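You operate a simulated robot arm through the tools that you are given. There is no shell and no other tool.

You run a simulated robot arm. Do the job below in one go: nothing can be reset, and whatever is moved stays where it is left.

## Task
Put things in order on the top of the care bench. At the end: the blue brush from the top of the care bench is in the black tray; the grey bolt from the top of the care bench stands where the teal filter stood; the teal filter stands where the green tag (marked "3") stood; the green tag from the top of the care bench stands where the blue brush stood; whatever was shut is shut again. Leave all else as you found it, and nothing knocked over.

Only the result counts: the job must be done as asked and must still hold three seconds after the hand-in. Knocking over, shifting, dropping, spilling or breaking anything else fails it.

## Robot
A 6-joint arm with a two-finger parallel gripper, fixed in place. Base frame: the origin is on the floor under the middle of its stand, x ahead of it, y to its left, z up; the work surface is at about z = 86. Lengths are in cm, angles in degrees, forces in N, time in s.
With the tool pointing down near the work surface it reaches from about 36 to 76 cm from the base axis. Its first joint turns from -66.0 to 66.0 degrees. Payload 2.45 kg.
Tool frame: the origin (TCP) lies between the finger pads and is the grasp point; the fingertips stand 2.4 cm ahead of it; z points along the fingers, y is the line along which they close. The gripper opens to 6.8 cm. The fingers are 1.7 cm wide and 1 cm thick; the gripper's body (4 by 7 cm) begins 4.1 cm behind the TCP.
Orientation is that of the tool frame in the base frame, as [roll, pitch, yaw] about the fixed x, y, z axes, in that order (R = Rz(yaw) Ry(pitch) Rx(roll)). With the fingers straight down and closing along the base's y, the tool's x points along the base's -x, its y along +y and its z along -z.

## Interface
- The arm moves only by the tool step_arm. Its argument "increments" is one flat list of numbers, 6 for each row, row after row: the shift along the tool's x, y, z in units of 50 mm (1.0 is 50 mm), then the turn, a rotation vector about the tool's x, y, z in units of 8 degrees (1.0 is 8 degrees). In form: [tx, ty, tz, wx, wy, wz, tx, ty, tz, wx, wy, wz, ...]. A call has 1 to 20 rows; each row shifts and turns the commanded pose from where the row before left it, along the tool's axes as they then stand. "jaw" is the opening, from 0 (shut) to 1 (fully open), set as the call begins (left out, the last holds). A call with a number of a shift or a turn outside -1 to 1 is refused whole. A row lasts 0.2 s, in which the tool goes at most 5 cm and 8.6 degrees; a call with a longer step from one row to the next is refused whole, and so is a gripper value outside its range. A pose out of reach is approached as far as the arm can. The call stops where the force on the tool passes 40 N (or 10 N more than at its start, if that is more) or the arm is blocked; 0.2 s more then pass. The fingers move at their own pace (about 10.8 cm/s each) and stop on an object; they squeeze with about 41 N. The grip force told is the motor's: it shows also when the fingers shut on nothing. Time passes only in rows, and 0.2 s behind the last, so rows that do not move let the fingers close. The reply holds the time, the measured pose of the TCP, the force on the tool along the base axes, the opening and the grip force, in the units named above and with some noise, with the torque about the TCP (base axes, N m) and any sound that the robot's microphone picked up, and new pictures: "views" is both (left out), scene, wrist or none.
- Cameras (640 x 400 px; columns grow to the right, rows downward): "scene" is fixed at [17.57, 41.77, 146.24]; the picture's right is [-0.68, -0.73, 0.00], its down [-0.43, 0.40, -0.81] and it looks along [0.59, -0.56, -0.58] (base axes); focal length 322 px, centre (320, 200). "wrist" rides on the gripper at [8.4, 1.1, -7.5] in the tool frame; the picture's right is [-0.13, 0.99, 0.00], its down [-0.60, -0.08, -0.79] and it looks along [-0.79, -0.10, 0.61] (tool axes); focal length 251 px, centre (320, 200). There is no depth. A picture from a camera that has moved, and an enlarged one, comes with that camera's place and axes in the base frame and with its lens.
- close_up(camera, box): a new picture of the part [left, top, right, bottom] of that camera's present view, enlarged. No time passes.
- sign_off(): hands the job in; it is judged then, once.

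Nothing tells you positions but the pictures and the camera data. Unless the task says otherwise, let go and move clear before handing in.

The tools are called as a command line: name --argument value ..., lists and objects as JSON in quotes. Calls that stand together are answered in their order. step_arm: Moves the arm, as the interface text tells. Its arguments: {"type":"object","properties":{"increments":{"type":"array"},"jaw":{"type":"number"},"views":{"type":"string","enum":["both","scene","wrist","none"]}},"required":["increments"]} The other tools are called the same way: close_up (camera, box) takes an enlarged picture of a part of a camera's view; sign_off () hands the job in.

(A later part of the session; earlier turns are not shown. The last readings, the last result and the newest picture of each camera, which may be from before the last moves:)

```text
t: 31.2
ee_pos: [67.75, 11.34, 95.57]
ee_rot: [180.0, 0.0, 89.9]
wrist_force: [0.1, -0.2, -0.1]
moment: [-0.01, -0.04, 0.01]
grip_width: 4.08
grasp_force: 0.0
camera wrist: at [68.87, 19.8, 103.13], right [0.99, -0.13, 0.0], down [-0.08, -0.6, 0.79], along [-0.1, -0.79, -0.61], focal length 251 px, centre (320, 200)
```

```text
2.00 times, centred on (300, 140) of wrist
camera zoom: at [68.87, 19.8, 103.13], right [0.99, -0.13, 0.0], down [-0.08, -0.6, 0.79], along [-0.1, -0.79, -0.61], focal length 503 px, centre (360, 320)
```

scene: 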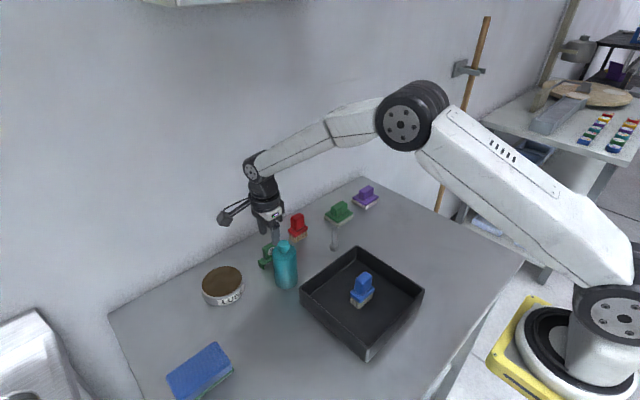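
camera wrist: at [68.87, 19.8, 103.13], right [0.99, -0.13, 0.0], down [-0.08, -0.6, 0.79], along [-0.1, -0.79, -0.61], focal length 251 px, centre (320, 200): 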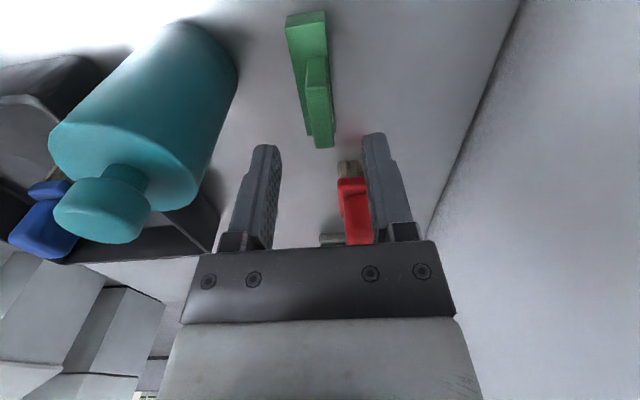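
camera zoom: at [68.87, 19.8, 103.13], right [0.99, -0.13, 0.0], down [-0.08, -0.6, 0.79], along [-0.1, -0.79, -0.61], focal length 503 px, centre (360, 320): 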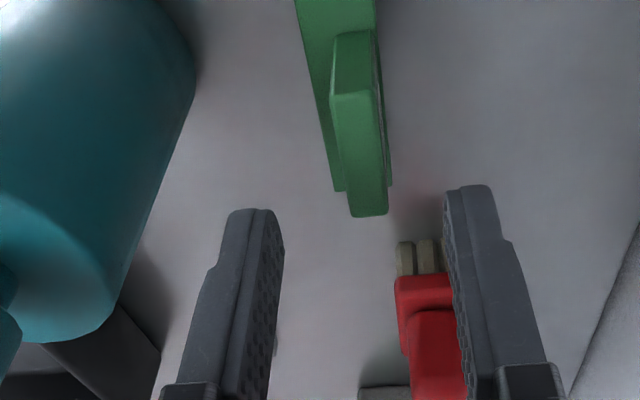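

The plate is centred between the narrowed fingers. I'll go down to about z = 91.2, a bit higher than before, and close.

step_arm --increments '[0, -0.01, 0.3, 0, 0, 0, 0, 0, 0.3, 0, 0, 0, 0, 0, 0.26, 0, 0, 0, 0, 0, 0, 0, 0, 0]' --jaw 0.6 --views "wrist"

step_arm --increments '[0, 0, 0, 0, 0, 0, 0, 0, 0, 0, 0, 0, 0, 0, 0, 0, 0, 0, 0, 0, 0, 0, 0, 0]' --jaw 0 --views "wrist"

```text
t: 32.2
ee_pos: [67.88, 11.45, 91.28]
ee_rot: [180.0, 0.1, 90.0]
wrist_force: [-1.0, 0.5, 0.2]
moment: [0.03, 0.0, 0.0]
grip_width: 4.1
grasp_force: 0.1
camera wrist: at [68.9, 19.85, 98.88], right [0.99, -0.13, 0.0], down [-0.08, -0.6, 0.79], along [-0.1, -0.79, -0.61], focal length 251 px, centre (320, 200)
```

wrist: 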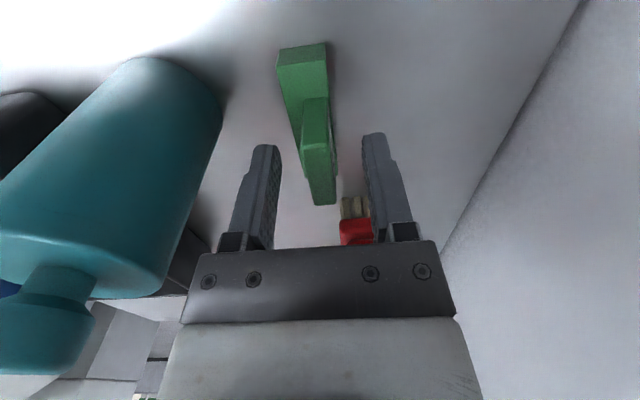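

```text
t: 33.2
ee_pos: [67.64, 11.42, 91.18]
ee_rot: [180.0, 0.0, 90.1]
wrist_force: [-0.7, 0.5, 0.2]
moment: [0.02, 0.0, -0.02]
grip_width: 1.09
grasp_force: 31.4
camera wrist: at [68.9, 19.84, 98.88], right [0.99, -0.13, 0.0], down [-0.08, -0.6, 0.79], along [-0.1, -0.79, -0.61], focal length 251 px, centre (320, 200)
```

wrist: 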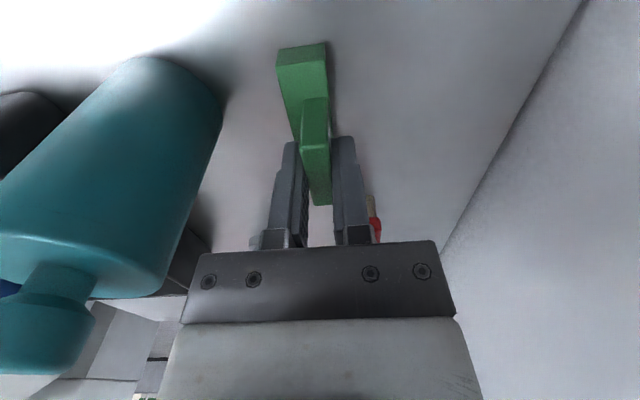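

Gripped again. I'll lift 1 cm, shift 2 cm toward +x, and lower to just about the height it was picked at, so it's not pressed down.

step_arm --increments '[0, 0, -0.2, 0, 0, 0, 0.01, 0.14, 0, 0, 0, 0, 0.01, 0.14, 0, 0, 0, 0, 0, 0.12, 0, 0, 0, 0, 0, 0, 0, 0, 0, 0, 0, 0, 0.1, 0, 0, 0, 0, 0, 0.09, 0, 0, 0, 0, 0, 0, 0, 0, 0]' --jaw 0 --views "both"

close_up --camera "scene" --box '[210, 200, 322, 290]'

```text
t: 35.0
ee_pos: [69.74, 11.36, 91.33]
ee_rot: [180.0, 0.0, 90.0]
wrist_force: [0.8, -0.1, -0.2]
moment: [0.0, -0.01, 0.0]
grip_width: 1.1
grasp_force: 32.1
camera wrist: at [70.89, 19.87, 98.89], right [0.99, -0.13, 0.0], down [-0.08, -0.6, 0.79], along [-0.1, -0.79, -0.61], focal length 251 px, centre (320, 200)
```

scene: 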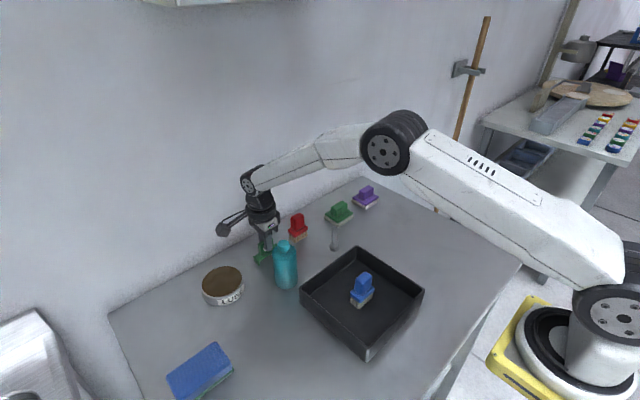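
wrist: 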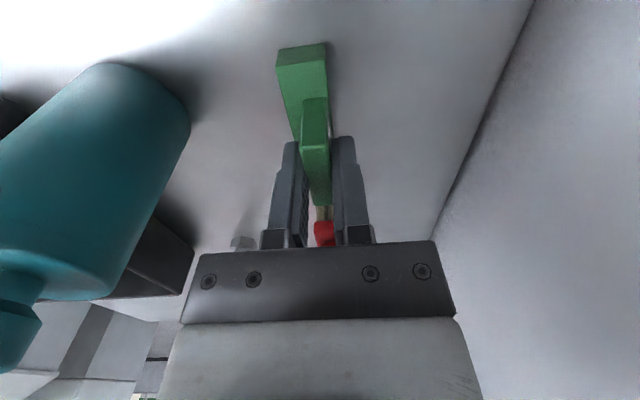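

```text
4.44 times, centred on (266, 245) of scene
camera zoom: at [17.57, 41.77, 146.24], right [-0.68, -0.73, 0.0], down [-0.43, 0.4, -0.81], along [0.59, -0.56, -0.58], focal length 1431 px, centre (560, 0)
```

zoom: 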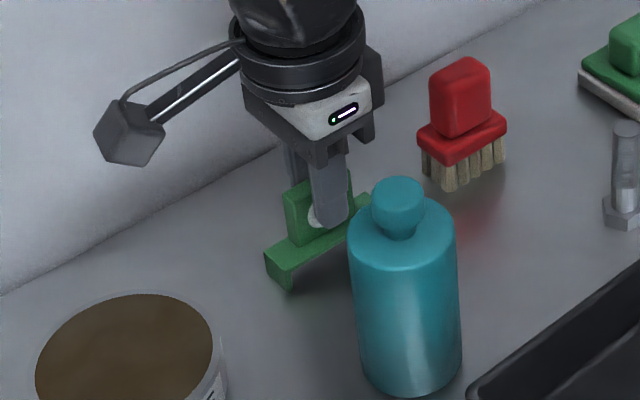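

The tag is just at the surface with no contact force. I'll open only slightly, so it can't be dragged, and check.

step_arm --increments '[0, 0, 0, 0, 0, 0, 0, 0, 0, 0, 0, 0, 0, 0, 0, 0, 0, 0]' --jaw 0.27 --views "wrist"

close_up --camera "wrist" --box '[240, 30, 400, 250]'

```text
t: 35.8
ee_pos: [69.87, 11.4, 91.38]
ee_rot: [-180.0, 0.0, 90.0]
wrist_force: [0.1, -0.5, -1.0]
moment: [0.02, -0.01, -0.02]
grip_width: 1.83
grasp_force: 0.1
camera wrist: at [70.89, 19.88, 98.9], right [0.99, -0.13, 0.0], down [-0.08, -0.6, 0.79], along [-0.1, -0.79, -0.61], focal length 251 px, centre (320, 200)
```

wrist: 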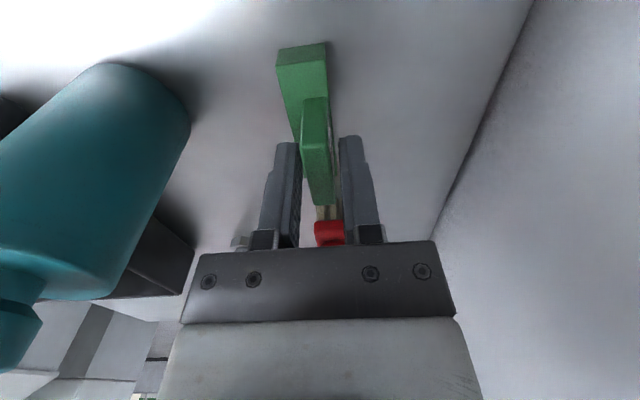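

```text
1.82 times, centred on (320, 140) of wrist
camera zoom: at [70.89, 19.88, 98.9], right [0.99, -0.13, 0.0], down [-0.08, -0.6, 0.79], along [-0.1, -0.79, -0.61], focal length 457 px, centre (320, 309)
```

zoom: 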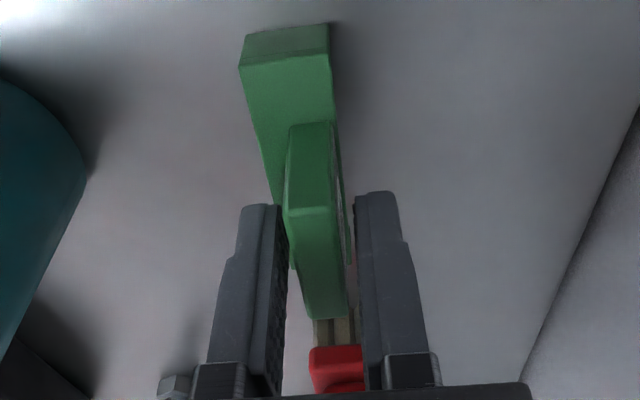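

The tag stayed in place. I'll lift straight up, slowly at first, then view the result.

step_arm --increments '[0, -0.01, -0.05, 0, 0, 0, 0, 0, -0.15, 0, 0, 0, 0, 0, -0.3, 0, 0, 0, 0, 0, -0.6, 0, 0, 0, 0, 0, -0.9, 0, 0, 0, 0, 0, -0.9, 0, 0, 0, 0, 0, -0.6, 0, 0, 0]' --jaw 0.27 --views "both"

close_up --camera "scene" --box '[210, 200, 322, 290]'

close_up --camera "wrist" --box '[140, 0, 380, 150]'

```text
t: 37.4
ee_pos: [69.84, 11.21, 108.91]
ee_rot: [180.0, 0.0, 90.1]
wrist_force: [0.6, -0.2, 0.5]
moment: [0.0, 0.01, 0.02]
grip_width: 1.85
grasp_force: 0.1
camera wrist: at [70.96, 19.8, 116.47], right [0.99, -0.13, 0.0], down [-0.08, -0.6, 0.79], along [-0.1, -0.79, -0.61], focal length 251 px, centre (320, 200)
```

scene: 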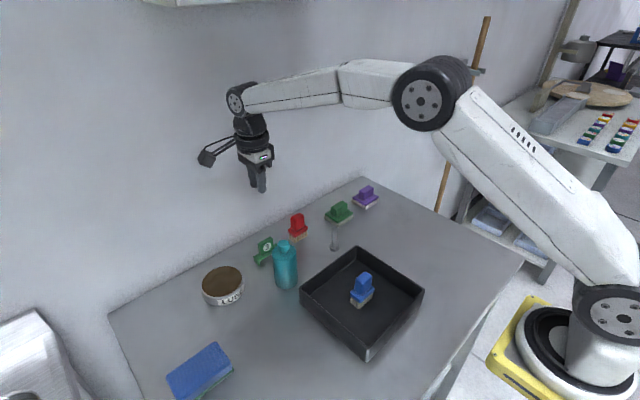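
wrist: 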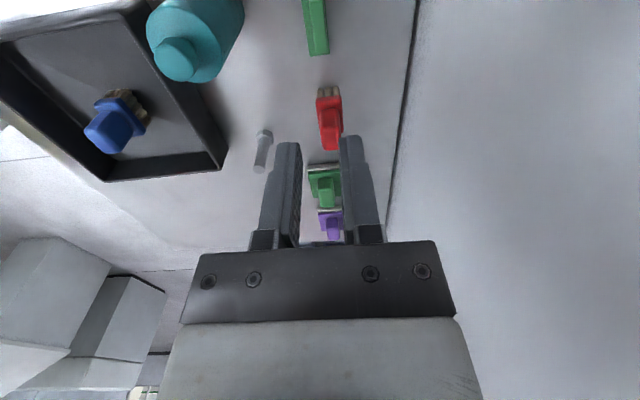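

```text
4.44 times, centred on (266, 245) of scene
camera zoom: at [17.57, 41.77, 146.24], right [-0.68, -0.73, 0.0], down [-0.43, 0.4, -0.81], along [0.59, -0.56, -0.58], focal length 1431 px, centre (560, 0)
```

zoom: 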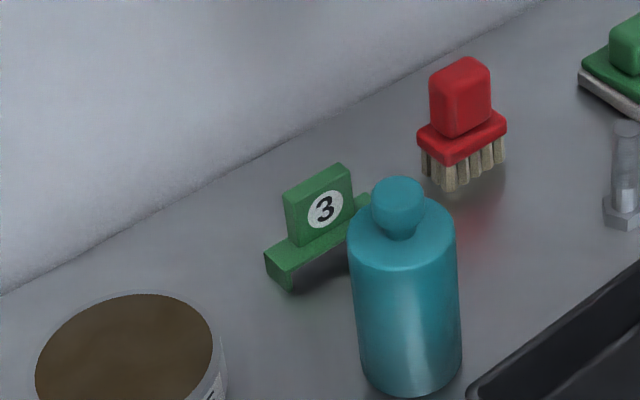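

```text
2.67 times, centred on (260, 75) of wrist
camera zoom: at [70.96, 19.8, 116.47], right [0.99, -0.13, 0.0], down [-0.08, -0.6, 0.79], along [-0.1, -0.79, -0.61], focal length 670 px, centre (480, 533)
```

zoom: 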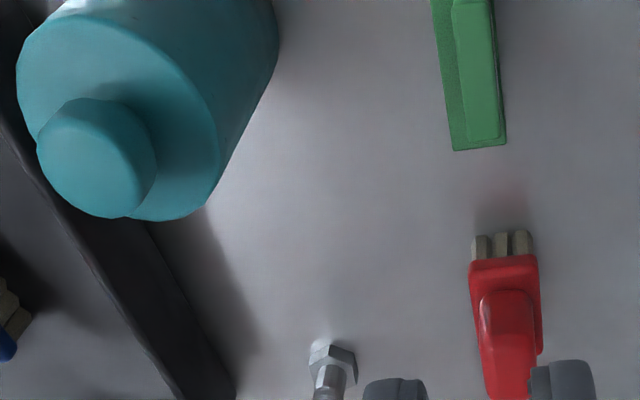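

The tag stands upright at the brush's old spot, and only the small area behind it is hidden. Next is the teal filter: I'll open the gripper and move above it.

step_arm --increments '[0.11, -0.687, 0, 0, 0, 0, 0.11, -0.687, 0, 0, 0, 0, 0.11, -0.687, 0, 0, 0, 0, 0, 0, 0, 0, 0, 0]' --jaw 1 --views "both"

close_up --camera "wrist" --box '[240, 20, 400, 120]'

close_up --camera "scene" --box '[246, 220, 326, 300]'

```text
t: 38.4
ee_pos: [59.39, 13.23, 108.76]
ee_rot: [-180.0, 0.0, 90.0]
wrist_force: [-0.5, -0.2, 0.0]
moment: [-0.01, 0.02, -0.02]
grip_width: 6.76
grasp_force: 0.0
camera wrist: at [60.61, 21.59, 116.34], right [0.99, -0.13, 0.0], down [-0.08, -0.6, 0.79], along [-0.1, -0.79, -0.61], focal length 251 px, centre (320, 200)
```

scene: 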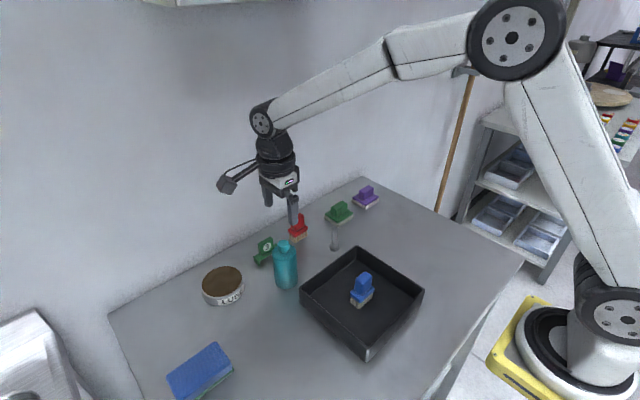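
wrist: 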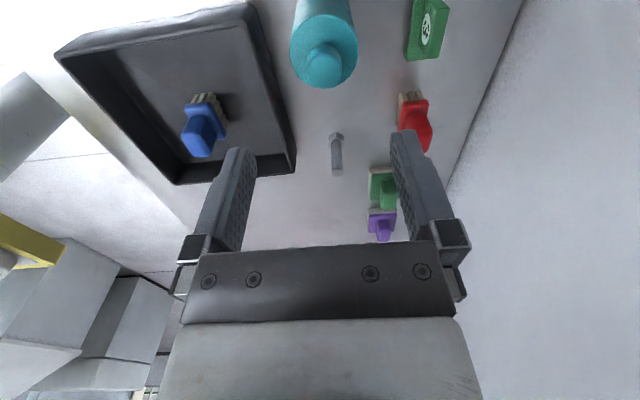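

```text
4.00 times, centred on (320, 70) of wrist
camera zoom: at [60.61, 21.59, 116.34], right [0.99, -0.13, 0.0], down [-0.08, -0.6, 0.79], along [-0.1, -0.79, -0.61], focal length 1006 px, centre (320, 720)
```

zoom: 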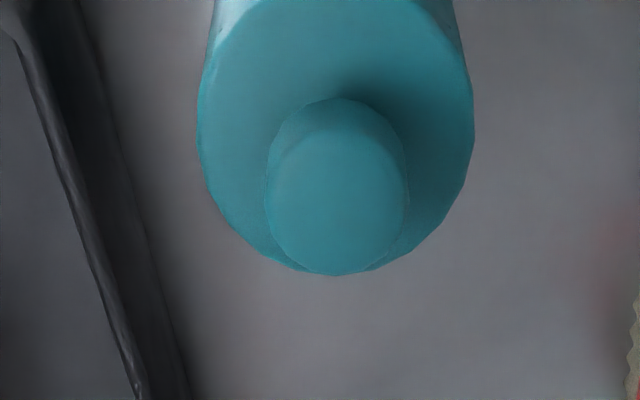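

```text
5.00 times, centred on (286, 260) of scene
camera zoom: at [17.57, 41.77, 146.24], right [-0.68, -0.73, 0.0], down [-0.43, 0.4, -0.81], along [0.59, -0.56, -0.58], focal length 1610 px, centre (490, -100)
```

zoom: 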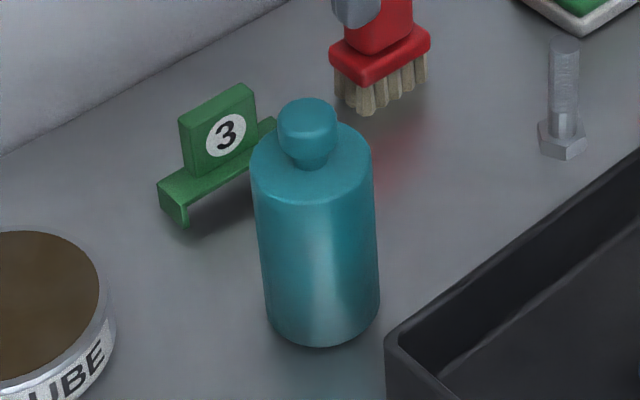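

The filter is centred near (59.8, 13.1), about 5.3 cm across, with its cap top near z = 98.4 and shoulder near z = 96. I'll shift slightly and lower the tips to just above the cap to check.

step_arm --increments '[-0.02, 0.06, 0.5, 0, 0, 0, 0, 0, 0.5, 0, 0, 0, 0, 0, 0.45, 0, 0, 0, 0, 0, 0, 0, 0, 0]' --jaw 1 --views "both"

close_up --camera "scene" --box '[236, 190, 336, 290]'

```text
t: 39.4
ee_pos: [59.53, 12.88, 101.47]
ee_rot: [180.0, 0.1, 90.0]
wrist_force: [-0.1, -0.4, 0.8]
moment: [-0.02, -0.03, 0.04]
grip_width: 6.8
grasp_force: 0.1
camera wrist: at [60.69, 21.4, 109.08], right [0.99, -0.13, 0.0], down [-0.08, -0.6, 0.79], along [-0.1, -0.79, -0.61], focal length 251 px, centre (320, 200)
```

scene: 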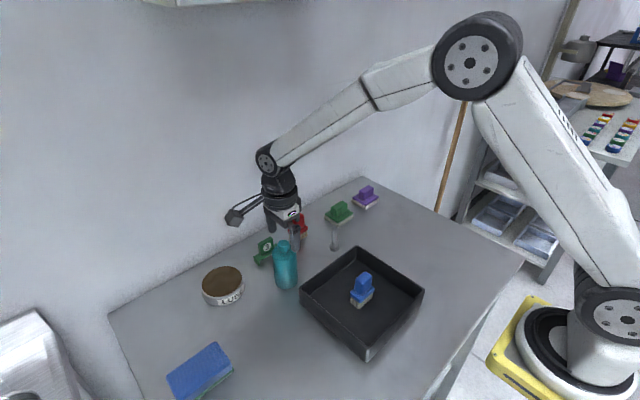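
wrist: 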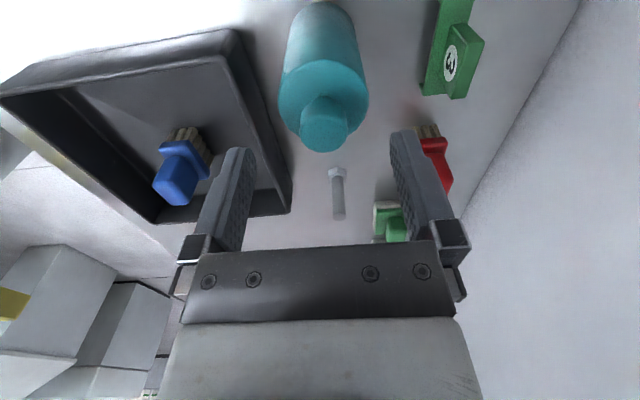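

```text
4.00 times, centred on (286, 240) of scene
camera zoom: at [17.57, 41.77, 146.24], right [-0.68, -0.73, 0.0], down [-0.43, 0.4, -0.81], along [0.59, -0.56, -0.58], focal length 1288 px, centre (456, 40)
```

zoom: 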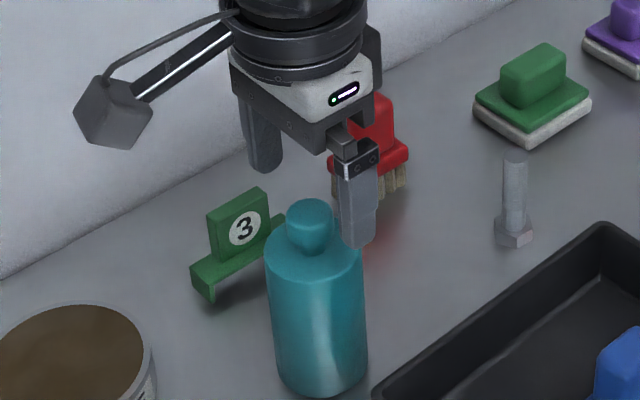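

The cap is nearly centred, needing about +0.2 cm in x and +0.3 cm in y. I'll correct that and lower until the tips are beside the shoulder.

step_arm --increments '[0.06, 0.04, 0.0, 0, 0, 0, 0, 0, 0.3, 0, 0, 0, 0, 0, 0.25, 0, 0, 0, 0, 0, 0, 0, 0, 0]' --jaw 1 --views "both"

close_up --camera "wrist" --box '[200, 20, 440, 250]'

close_up --camera "scene" --box '[236, 190, 336, 290]'

```text
t: 40.4
ee_pos: [59.81, 13.28, 98.7]
ee_rot: [-179.9, 0.0, 90.0]
wrist_force: [-0.6, -0.9, -1.2]
moment: [-0.01, -0.02, 0.0]
grip_width: 6.81
grasp_force: 0.0
camera wrist: at [60.96, 21.72, 106.33], right [0.99, -0.13, 0.0], down [-0.08, -0.6, 0.79], along [-0.1, -0.79, -0.61], focal length 251 px, centre (320, 200)
```

scene: 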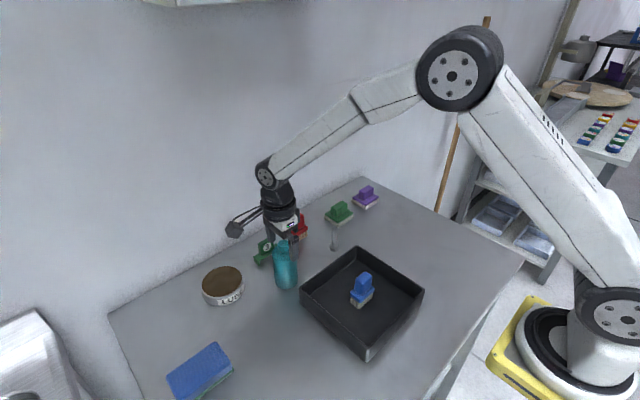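
wrist: 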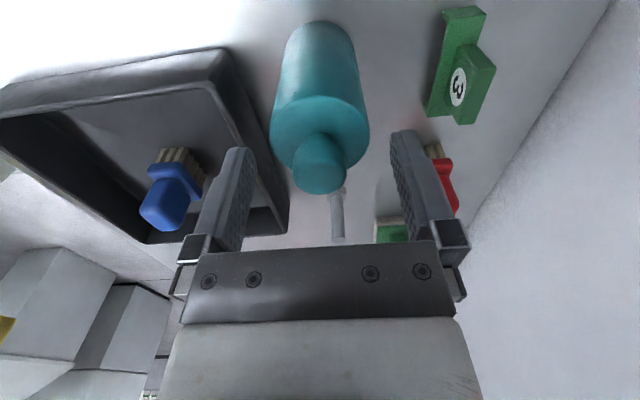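

```text
1.74 times, centred on (320, 135) of wrist
camera zoom: at [60.96, 21.72, 106.33], right [0.99, -0.13, 0.0], down [-0.08, -0.6, 0.79], along [-0.1, -0.79, -0.61], focal length 437 px, centre (320, 313)
```

zoom: 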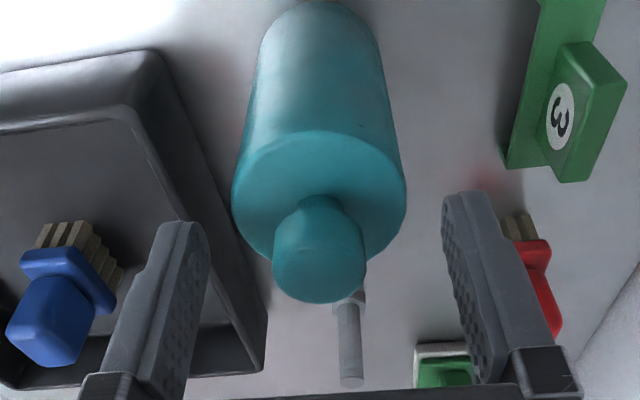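

```text
4.00 times, centred on (286, 240) of scene
camera zoom: at [17.57, 41.77, 146.24], right [-0.68, -0.73, 0.0], down [-0.43, 0.4, -0.81], along [0.59, -0.56, -0.58], focal length 1288 px, centre (456, 40)
```

zoom: 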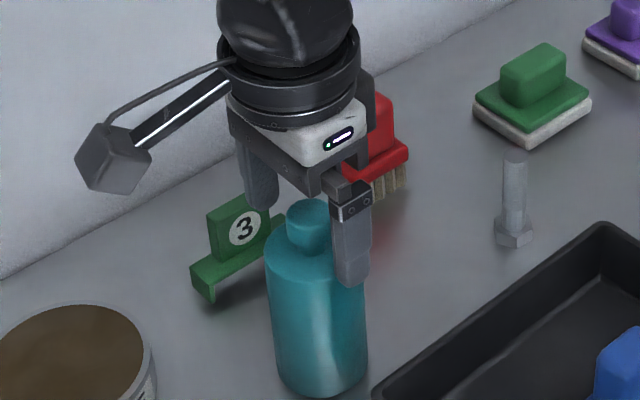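

The filter is centred between the fingers in x. I'll go down to about z = 95.4, keeping the palm above the cap, and close on the body.

step_arm --increments '[0.04, 0, 0.22, 0, 0, 0, 0, 0, 0.22, 0, 0, 0, 0, 0, 0.22, 0, 0, 0, 0, 0, 0, 0, 0, 0]' --jaw 1 --views "both"

close_up --camera "scene" --box '[236, 190, 336, 290]'

```text
t: 41.4
ee_pos: [59.87, 13.29, 95.62]
ee_rot: [-180.0, 0.0, 90.0]
wrist_force: [0.1, 0.6, 0.2]
moment: [0.01, 0.02, -0.03]
grip_width: 6.8
grasp_force: 0.1
camera wrist: at [60.99, 21.85, 103.12], right [0.99, -0.13, 0.0], down [-0.08, -0.6, 0.79], along [-0.1, -0.79, -0.61], focal length 251 px, centre (320, 200)
```

scene: 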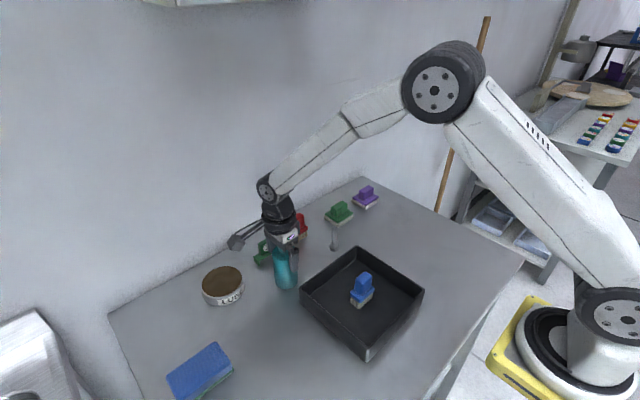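
wrist: 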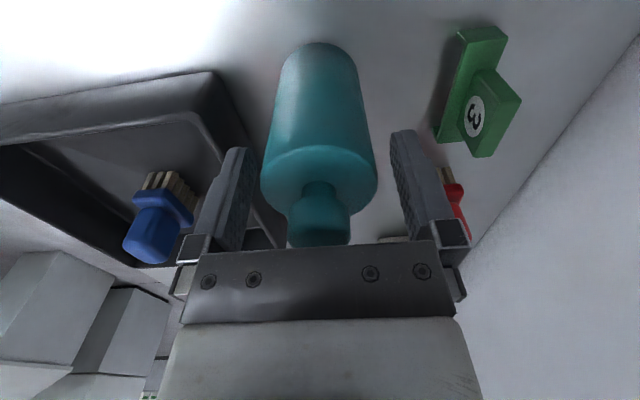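

```text
4.00 times, centred on (286, 240) of scene
camera zoom: at [17.57, 41.77, 146.24], right [-0.68, -0.73, 0.0], down [-0.43, 0.4, -0.81], along [0.59, -0.56, -0.58], focal length 1288 px, centre (456, 40)
```

zoom: 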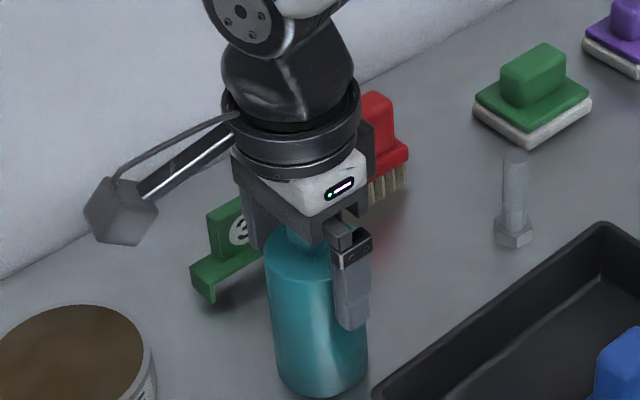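

The fingers straddle the body with no contact. Closing.

step_arm --increments '[0, 0, 0, 0, 0, 0, 0, 0, 0, 0, 0, 0, 0, 0, 0, 0, 0, 0, 0, 0, 0, 0, 0, 0]' --jaw 0 --views "wrist"

step_arm --increments '[0, 0, 0, 0, 0, 0]' --jaw 0 --views "none"

```text
t: 42.4
ee_pos: [59.89, 13.33, 95.61]
ee_rot: [-180.0, 0.0, 90.0]
wrist_force: [-0.1, 0.6, 0.6]
moment: [0.0, -0.01, -0.02]
grip_width: 5.26
grasp_force: 41.3
camera wrist: at [60.98, 21.85, 103.13], right [0.99, -0.13, 0.0], down [-0.08, -0.6, 0.79], along [-0.1, -0.79, -0.61], focal length 251 px, centre (320, 200)
```

wrist: 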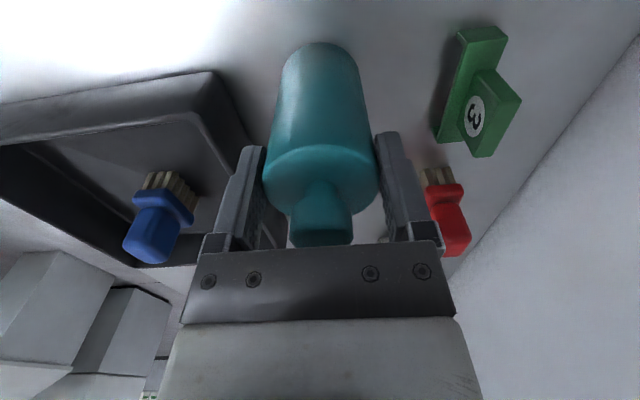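

```text
t: 42.8
ee_pos: [59.83, 13.36, 95.54]
ee_rot: [-180.0, 0.0, 90.0]
wrist_force: [0.7, 0.2, 0.3]
moment: [0.0, 0.03, 0.0]
grip_width: 5.26
grasp_force: 40.3
```

The filter is gripped at 5.26 cm, with its place at about (59.85, 13.35). I'll lift it, move to the tag's old spot at (50.15, 24.9), and start lowering.

step_arm --increments '[0, 0, -0.1, 0, 0, 0, 0, 0, -0.4, 0, 0, 0, 0, 0, -0.6, 0, 0, 0, 0, 0, -0.5, 0, 0, 0, 0.3, -0.25, 0, 0, 0, 0, 0.465, -0.39, 0, 0, 0, 0, 0.465, -0.39, 0, 0, 0, 0, 0.465, -0.39, 0, 0, 0, 0, 0.4, -0.33, 0, 0, 0, 0, 0.215, -0.19, 0, 0, 0, 0, 0, 0, 0, 0, 0, 0]' --jaw 0 --views "both"

close_up --camera "scene" --box '[200, 220, 360, 340]'

```text
t: 45.2
ee_pos: [50.11, 25.06, 103.47]
ee_rot: [-179.9, 0.0, 90.0]
wrist_force: [-0.1, -0.9, -1.2]
moment: [0.0, -0.07, 0.0]
grip_width: 5.28
grasp_force: 40.6
camera wrist: at [51.15, 33.53, 111.01], right [0.99, -0.13, 0.0], down [-0.08, -0.6, 0.79], along [-0.1, -0.79, -0.61], focal length 251 px, centre (320, 200)
```

scene: 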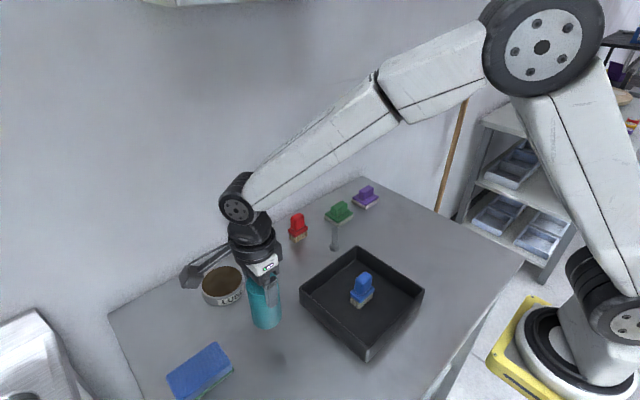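
wrist: 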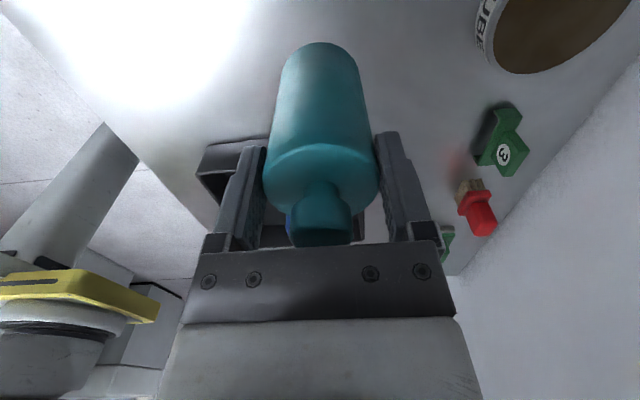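

```text
3.33 times, centred on (280, 280) of scene
camera zoom: at [17.57, 41.77, 146.23], right [-0.68, -0.73, 0.0], down [-0.43, 0.4, -0.81], along [0.59, -0.56, -0.58], focal length 1073 px, centre (453, -67)
```

zoom: 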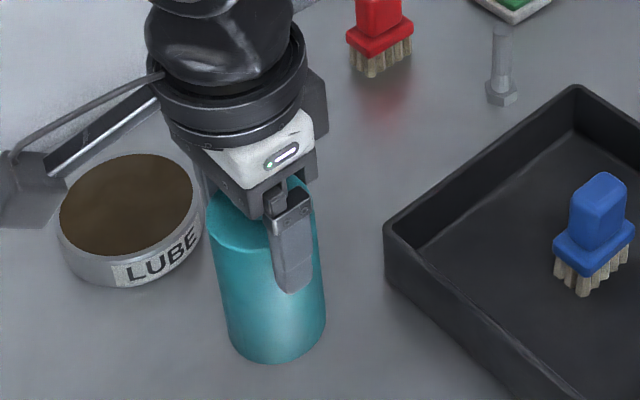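

I'm over the tag's old spot with clear bench below. I'll lower to just above the original pick height.

step_arm --increments '[-0.02, 0.01, 0.4, 0, 0, 0, 0, 0, 0.5, 0, 0, 0, 0, 0, 0.4, 0, 0, 0, 0, 0, 0.2, 0, 0, 0, 0, 0, 0.06, 0, 0, 0, 0, 0, 0, 0, 0, 0]' --jaw 0 --views "both"

close_up --camera "scene" --box '[200, 260, 320, 360]'

```text
t: 46.6
ee_pos: [50.28, 24.87, 95.73]
ee_rot: [-179.9, -0.1, 90.0]
wrist_force: [0.4, -0.8, -1.5]
moment: [0.0, -0.01, -0.02]
grip_width: 5.27
grasp_force: 41.1
camera wrist: at [51.38, 33.33, 103.26], right [0.99, -0.13, 0.0], down [-0.08, -0.6, 0.79], along [-0.1, -0.79, -0.61], focal length 251 px, centre (320, 200)
```

scene: 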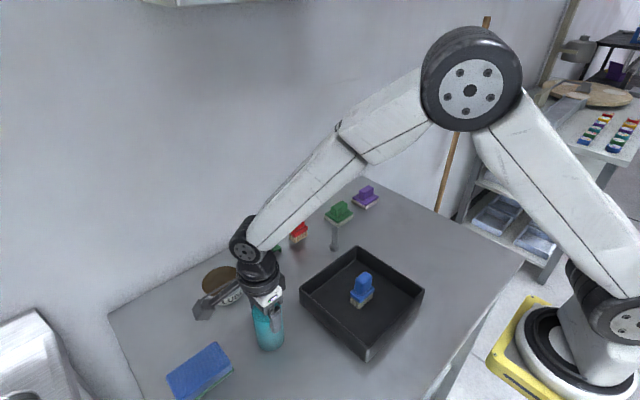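
wrist: 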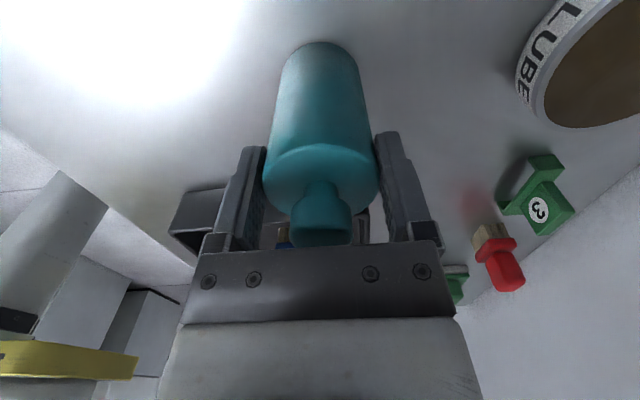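

```text
4.00 times, centred on (260, 310) of scene
camera zoom: at [17.57, 41.77, 146.23], right [-0.68, -0.73, 0.0], down [-0.43, 0.4, -0.81], along [0.59, -0.56, -0.58], focal length 1288 px, centre (560, -240)
```

zoom: 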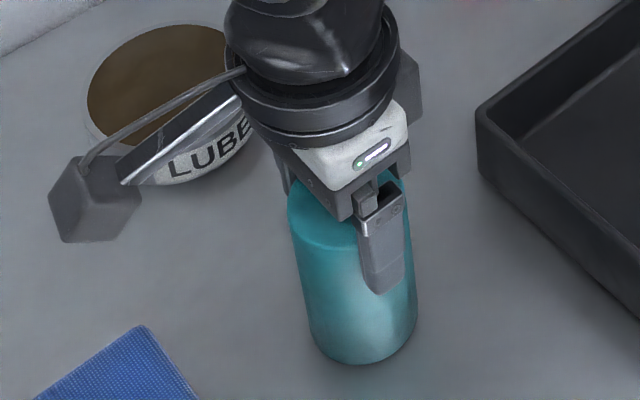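

About 0.2 cm remains, so I'll take fine steps.

step_arm --increments '[0, 0, 0.02, 0, 0, 0, 0, 0, 0, 0, 0, 0]' --jaw 0 --views "none"

step_arm --increments '[0, 0, 0.01, 0, 0, 0, 0, 0, 0, 0, 0, 0]' --jaw 0 --views "none"

step_arm --increments '[0, 0, 0.01, 0, 0, 0, 0, 0, 0, 0, 0, 0]' --jaw 0 --views "none"

```text
t: 47.2
ee_pos: [50.24, 24.83, 95.51]
ee_rot: [-180.0, 0.0, 89.9]
wrist_force: [0.5, -1.2, -0.9]
moment: [-0.02, 0.0, -0.03]
grip_width: 5.27
grasp_force: 41.4
```

```text
t: 47.8
ee_pos: [50.25, 24.88, 95.56]
ee_rot: [-180.0, 0.0, 90.0]
wrist_force: [-0.6, 0.4, -0.6]
moment: [0.05, 0.03, -0.03]
grip_width: 5.29
grasp_force: 40.9
```

```text
t: 48.4
ee_pos: [50.34, 24.91, 95.54]
ee_rot: [-179.9, 0.0, 90.0]
wrist_force: [-0.5, -0.1, -1.3]
moment: [0.01, -0.04, -0.02]
grip_width: 5.29
grasp_force: 41.1
```

step_arm --increments '[0, 0, 0.01, 0, 0, 0, 0, 0, 0, 0, 0, 0]' --jaw 0 --views "none"

```text
t: 49.0
ee_pos: [50.24, 24.87, 95.62]
ee_rot: [179.9, 0.0, 90.1]
wrist_force: [-0.6, -0.9, 2.2]
moment: [-0.18, -0.02, 0.03]
grip_width: 5.26
grasp_force: 40.8
```

There is light contact with the bench. I'll open slightly first, then fully.

step_arm --increments '[0, 0, 0, 0, 0, 0, 0, 0, 0, 0, 0, 0]' --jaw 0.85 --views "wrist"

step_arm --increments '[0, 0, 0, 0, 0, 0, 0, 0, 0, 0, 0, 0]' --jaw 1 --views "both"

```text
t: 49.6
ee_pos: [50.24, 24.75, 95.56]
ee_rot: [180.0, -0.1, 90.0]
wrist_force: [0.5, -0.7, 0.6]
moment: [0.01, -0.02, 0.03]
grip_width: 5.76
grasp_force: 0.0
camera wrist: at [51.32, 33.31, 103.09], right [0.99, -0.13, 0.0], down [-0.08, -0.6, 0.79], along [-0.1, -0.79, -0.61], focal length 251 px, centre (320, 200)
```

wrist: 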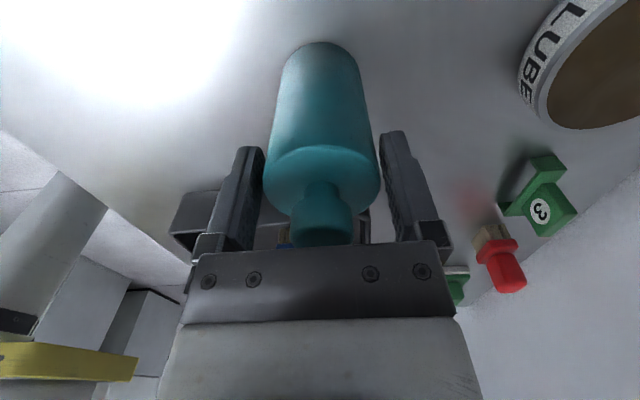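

```text
t: 50.2
ee_pos: [50.2, 24.85, 95.48]
ee_rot: [179.9, 0.1, 90.0]
wrist_force: [-0.2, -0.3, 0.0]
moment: [0.01, 0.03, -0.02]
grip_width: 6.84
grasp_force: 0.0
camera wrist: at [51.33, 33.31, 103.1], right [0.99, -0.13, 0.0], down [-0.08, -0.6, 0.79], along [-0.1, -0.79, -0.61], focal length 251 px, centre (320, 200)
```

scene: 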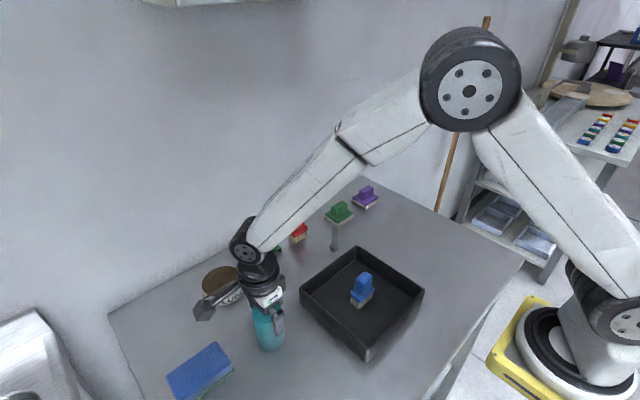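
wrist: 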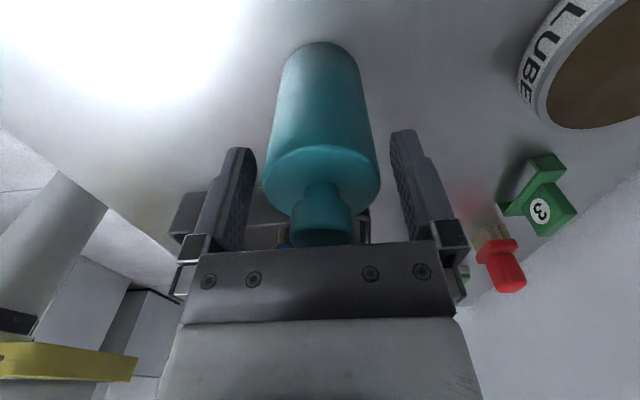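

The filter stands on the tag's old spot. I'll lift straight up clear of it, then move over to the bolt.

step_arm --increments '[0, 0, -0.1, 0, 0, 0, 0, 0, -0.4, 0, 0, 0, 0, 0, -0.8, 0, 0, 0, 0, 0, -0.9, 0, 0, 0, 0, 0, -0.9, 0, 0, 0, -0.5, 0.16, 0, 0, 0, 0, -0.8, 0.26, 0, 0, 0, 0, -0.85, 0.28, 0, 0, 0, 0, -0.85, 0.28, 0, 0, 0, 0, -0.85, 0.28, 0, 0, 0, 0, -0.85, 0.28, 0, 0, 0, 0, -0.8, 0.26, 0, 0, 0, 0]' --jaw 1 --views "both"

close_up --camera "wrist" --box '[270, 0, 398, 80]'

close_up --camera "scene" --box '[220, 270, 348, 350]'

close_up --camera "scene" --box '[310, 210, 374, 260]'

```text
t: 52.8
ee_pos: [59.19, -2.57, 110.83]
ee_rot: [-180.0, 0.0, 89.9]
wrist_force: [0.5, 0.5, -0.2]
moment: [-0.02, -0.01, -0.03]
grip_width: 6.8
grasp_force: 0.0
camera wrist: at [60.28, 5.9, 118.41], right [0.99, -0.13, 0.0], down [-0.08, -0.6, 0.79], along [-0.1, -0.79, -0.61], focal length 251 px, centre (320, 200)
```

scene: 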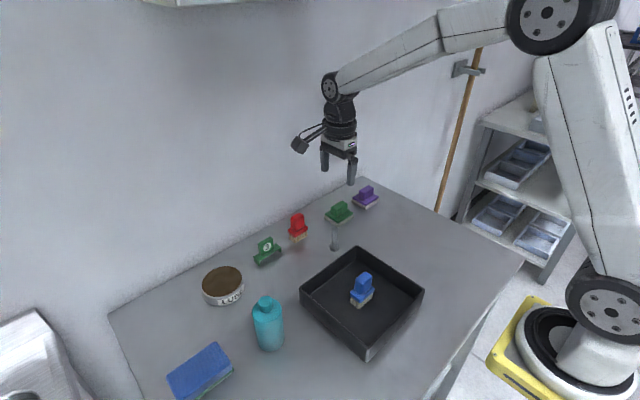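
wrist: 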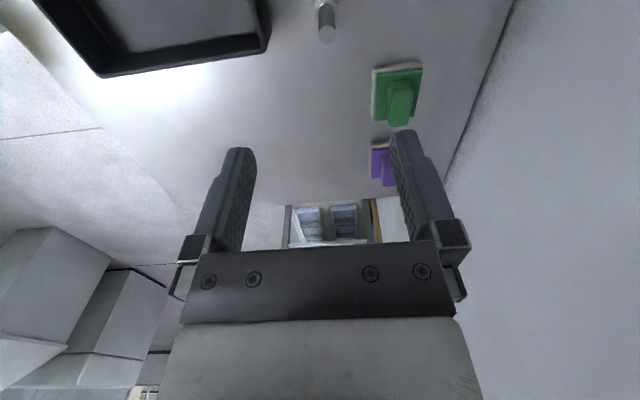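

```text
5.00 times, centred on (334, 40) of wrist
camera zoom: at [60.28, 5.9, 118.41], right [0.99, -0.13, 0.0], down [-0.08, -0.6, 0.79], along [-0.1, -0.79, -0.61], focal length 1257 px, centre (250, 1000)
```

zoom: 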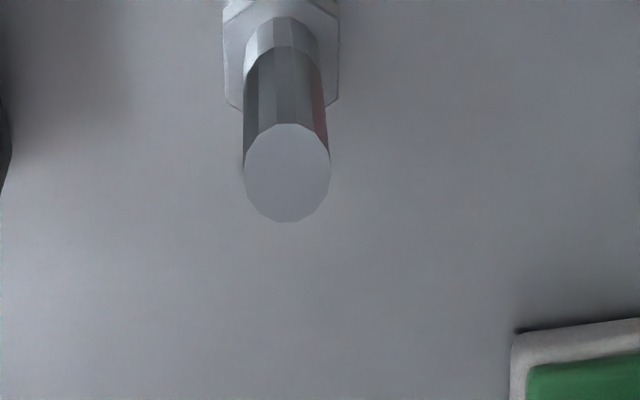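

```text
5.00 times, centred on (284, 310) of scene
camera zoom: at [17.57, 41.77, 146.24], right [-0.68, -0.73, 0.0], down [-0.43, 0.4, -0.81], along [0.59, -0.56, -0.58], focal length 1610 px, centre (500, -350)
```

zoom: 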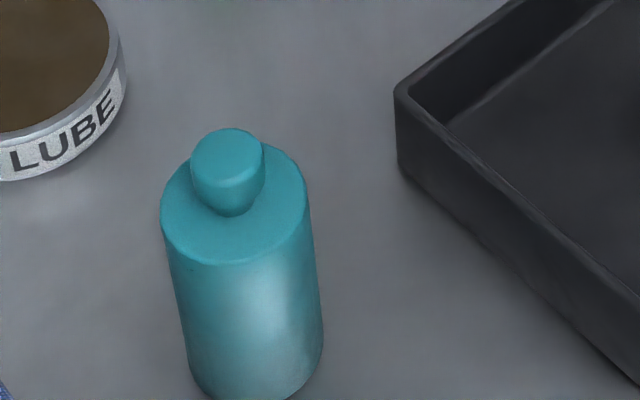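

```text
8.00 times, centred on (342, 235) of scene
camera zoom: at [17.57, 41.77, 146.24], right [-0.68, -0.73, 0.0], down [-0.43, 0.4, -0.81], along [0.59, -0.56, -0.58], focal length 2576 px, centre (144, -80)
```

zoom: 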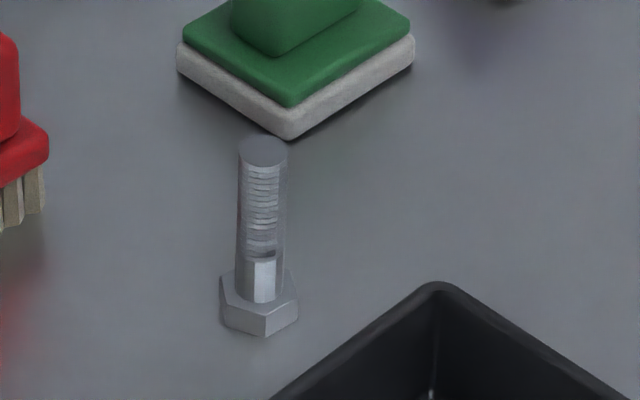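

The bolt stands at about (59.8, -2.9), with its top near z = 93.1 and a 1.5 cm shank. I'll narrow the jaw, align, and lower until the tips are just above it.

step_arm --increments '[-0.07, 0.12, 0.5, 0, 0, 0, 0, 0, 0.8, 0, 0, 0, 0, 0, 0.8, 0, 0, 0, 0, 0, 0.65, 0, 0, 0, 0, 0, 0, 0, 0, 0]' --jaw 0.65 --views "both"

close_up --camera "wrist" --box '[220, 40, 420, 240]'

```text
t: 54.0
ee_pos: [60.0, -2.96, 97.0]
ee_rot: [-180.0, 0.0, 90.1]
wrist_force: [0.1, 0.1, 0.1]
moment: [-0.01, -0.02, 0.0]
grip_width: 4.42
grasp_force: 0.0
camera wrist: at [61.1, 5.45, 104.53], right [0.99, -0.13, 0.0], down [-0.08, -0.6, 0.79], along [-0.1, -0.79, -0.61], focal length 251 px, centre (320, 200)
```

scene: 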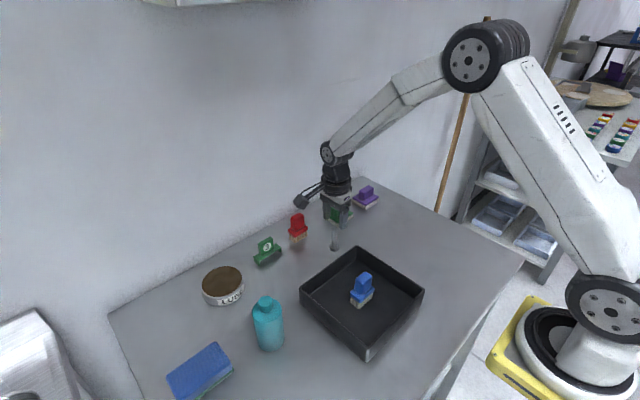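
wrist: 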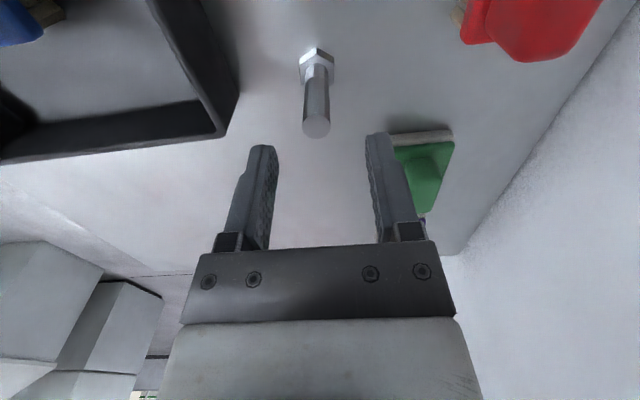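

```text
2.00 times, centred on (320, 140) of wrist
camera zoom: at [61.1, 5.45, 104.53], right [0.99, -0.13, 0.0], down [-0.08, -0.6, 0.79], along [-0.1, -0.79, -0.61], focal length 503 px, centre (320, 320)
```

zoom: 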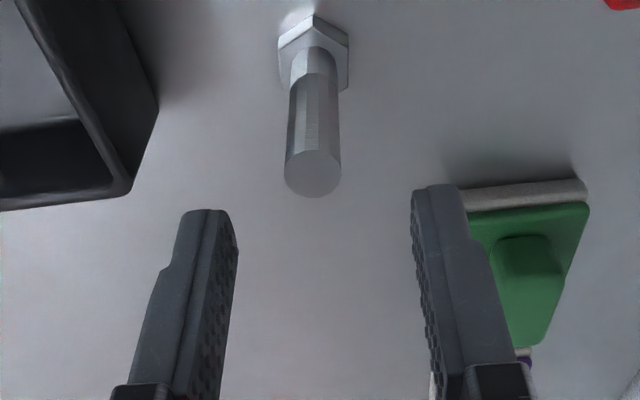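

The bolt is nearly centred. I'll make a small correction and lower to about z = 90.6 around the shank.

step_arm --increments '[0.03, -0.03, 0.3, 0, 0, 0, 0, 0, 0.4, 0, 0, 0, 0, 0, 0.4, 0, 0, 0, 0, 0, 0.18, 0, 0, 0, 0, 0, 0, 0, 0, 0]' --jaw 0.65 --views "both"

close_up --camera "scene" --box '[290, 180, 390, 270]'

```text
t: 55.2
ee_pos: [59.78, -2.65, 90.77]
ee_rot: [180.0, 0.0, 90.1]
wrist_force: [0.9, 0.0, 0.1]
moment: [0.02, -0.02, -0.03]
grip_width: 4.43
grasp_force: 0.1
camera wrist: at [60.86, 5.73, 98.24], right [0.99, -0.13, 0.0], down [-0.08, -0.6, 0.79], along [-0.1, -0.79, -0.61], focal length 251 px, centre (320, 200)
```

scene: 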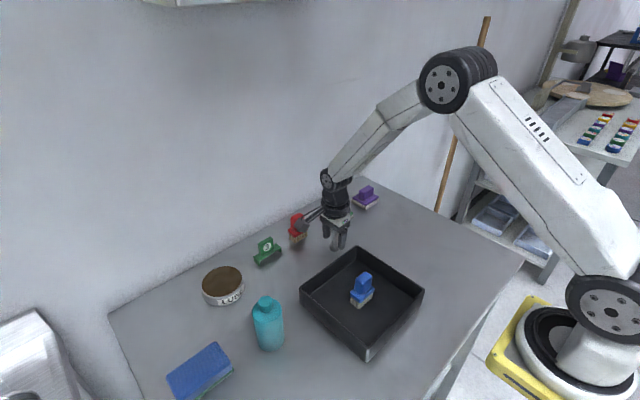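
wrist: 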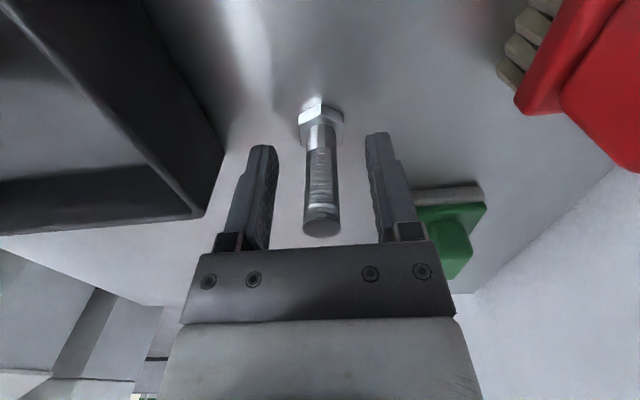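

```text
4.44 times, centred on (340, 225) of scene
camera zoom: at [17.57, 41.77, 146.24], right [-0.68, -0.73, 0.0], down [-0.43, 0.4, -0.81], along [0.59, -0.56, -0.58], focal length 1431 px, centre (231, 89)
```

zoom: 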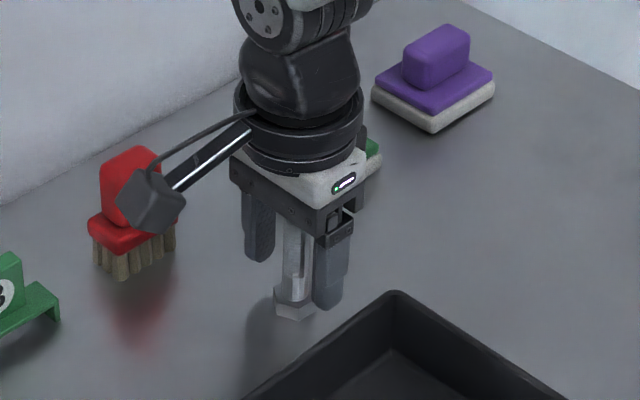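

The shank is between the fingers, clear of the head and of the red brush. Closing.

step_arm --increments '[0, 0, 0, 0, 0, 0, 0, 0, 0, 0, 0, 0, 0, 0, 0, 0, 0, 0, 0, 0, 0, 0, 0, 0, 0, 0, 0, 0, 0, 0]' --jaw 0 --views "wrist"

step_arm --increments '[0, 0, 0, 0, 0, 0]' --jaw 0 --views "none"

```text
t: 56.4
ee_pos: [59.74, -2.63, 90.64]
ee_rot: [179.9, 0.0, 90.0]
wrist_force: [0.2, -0.4, 0.1]
moment: [-0.01, -0.01, 0.02]
grip_width: 1.49
grasp_force: 34.7
camera wrist: at [60.85, 5.72, 98.25], right [0.99, -0.13, 0.0], down [-0.08, -0.6, 0.79], along [-0.1, -0.79, -0.61], focal length 251 px, centre (320, 200)
```

wrist: 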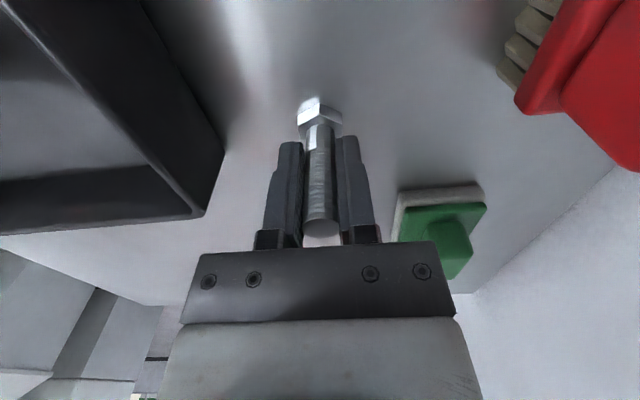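

```text
t: 56.8
ee_pos: [59.77, -2.63, 90.8]
ee_rot: [180.0, -0.1, 90.0]
wrist_force: [0.4, 0.3, 0.0]
moment: [-0.02, -0.01, 0.01]
grip_width: 1.51
grasp_force: 34.2
```

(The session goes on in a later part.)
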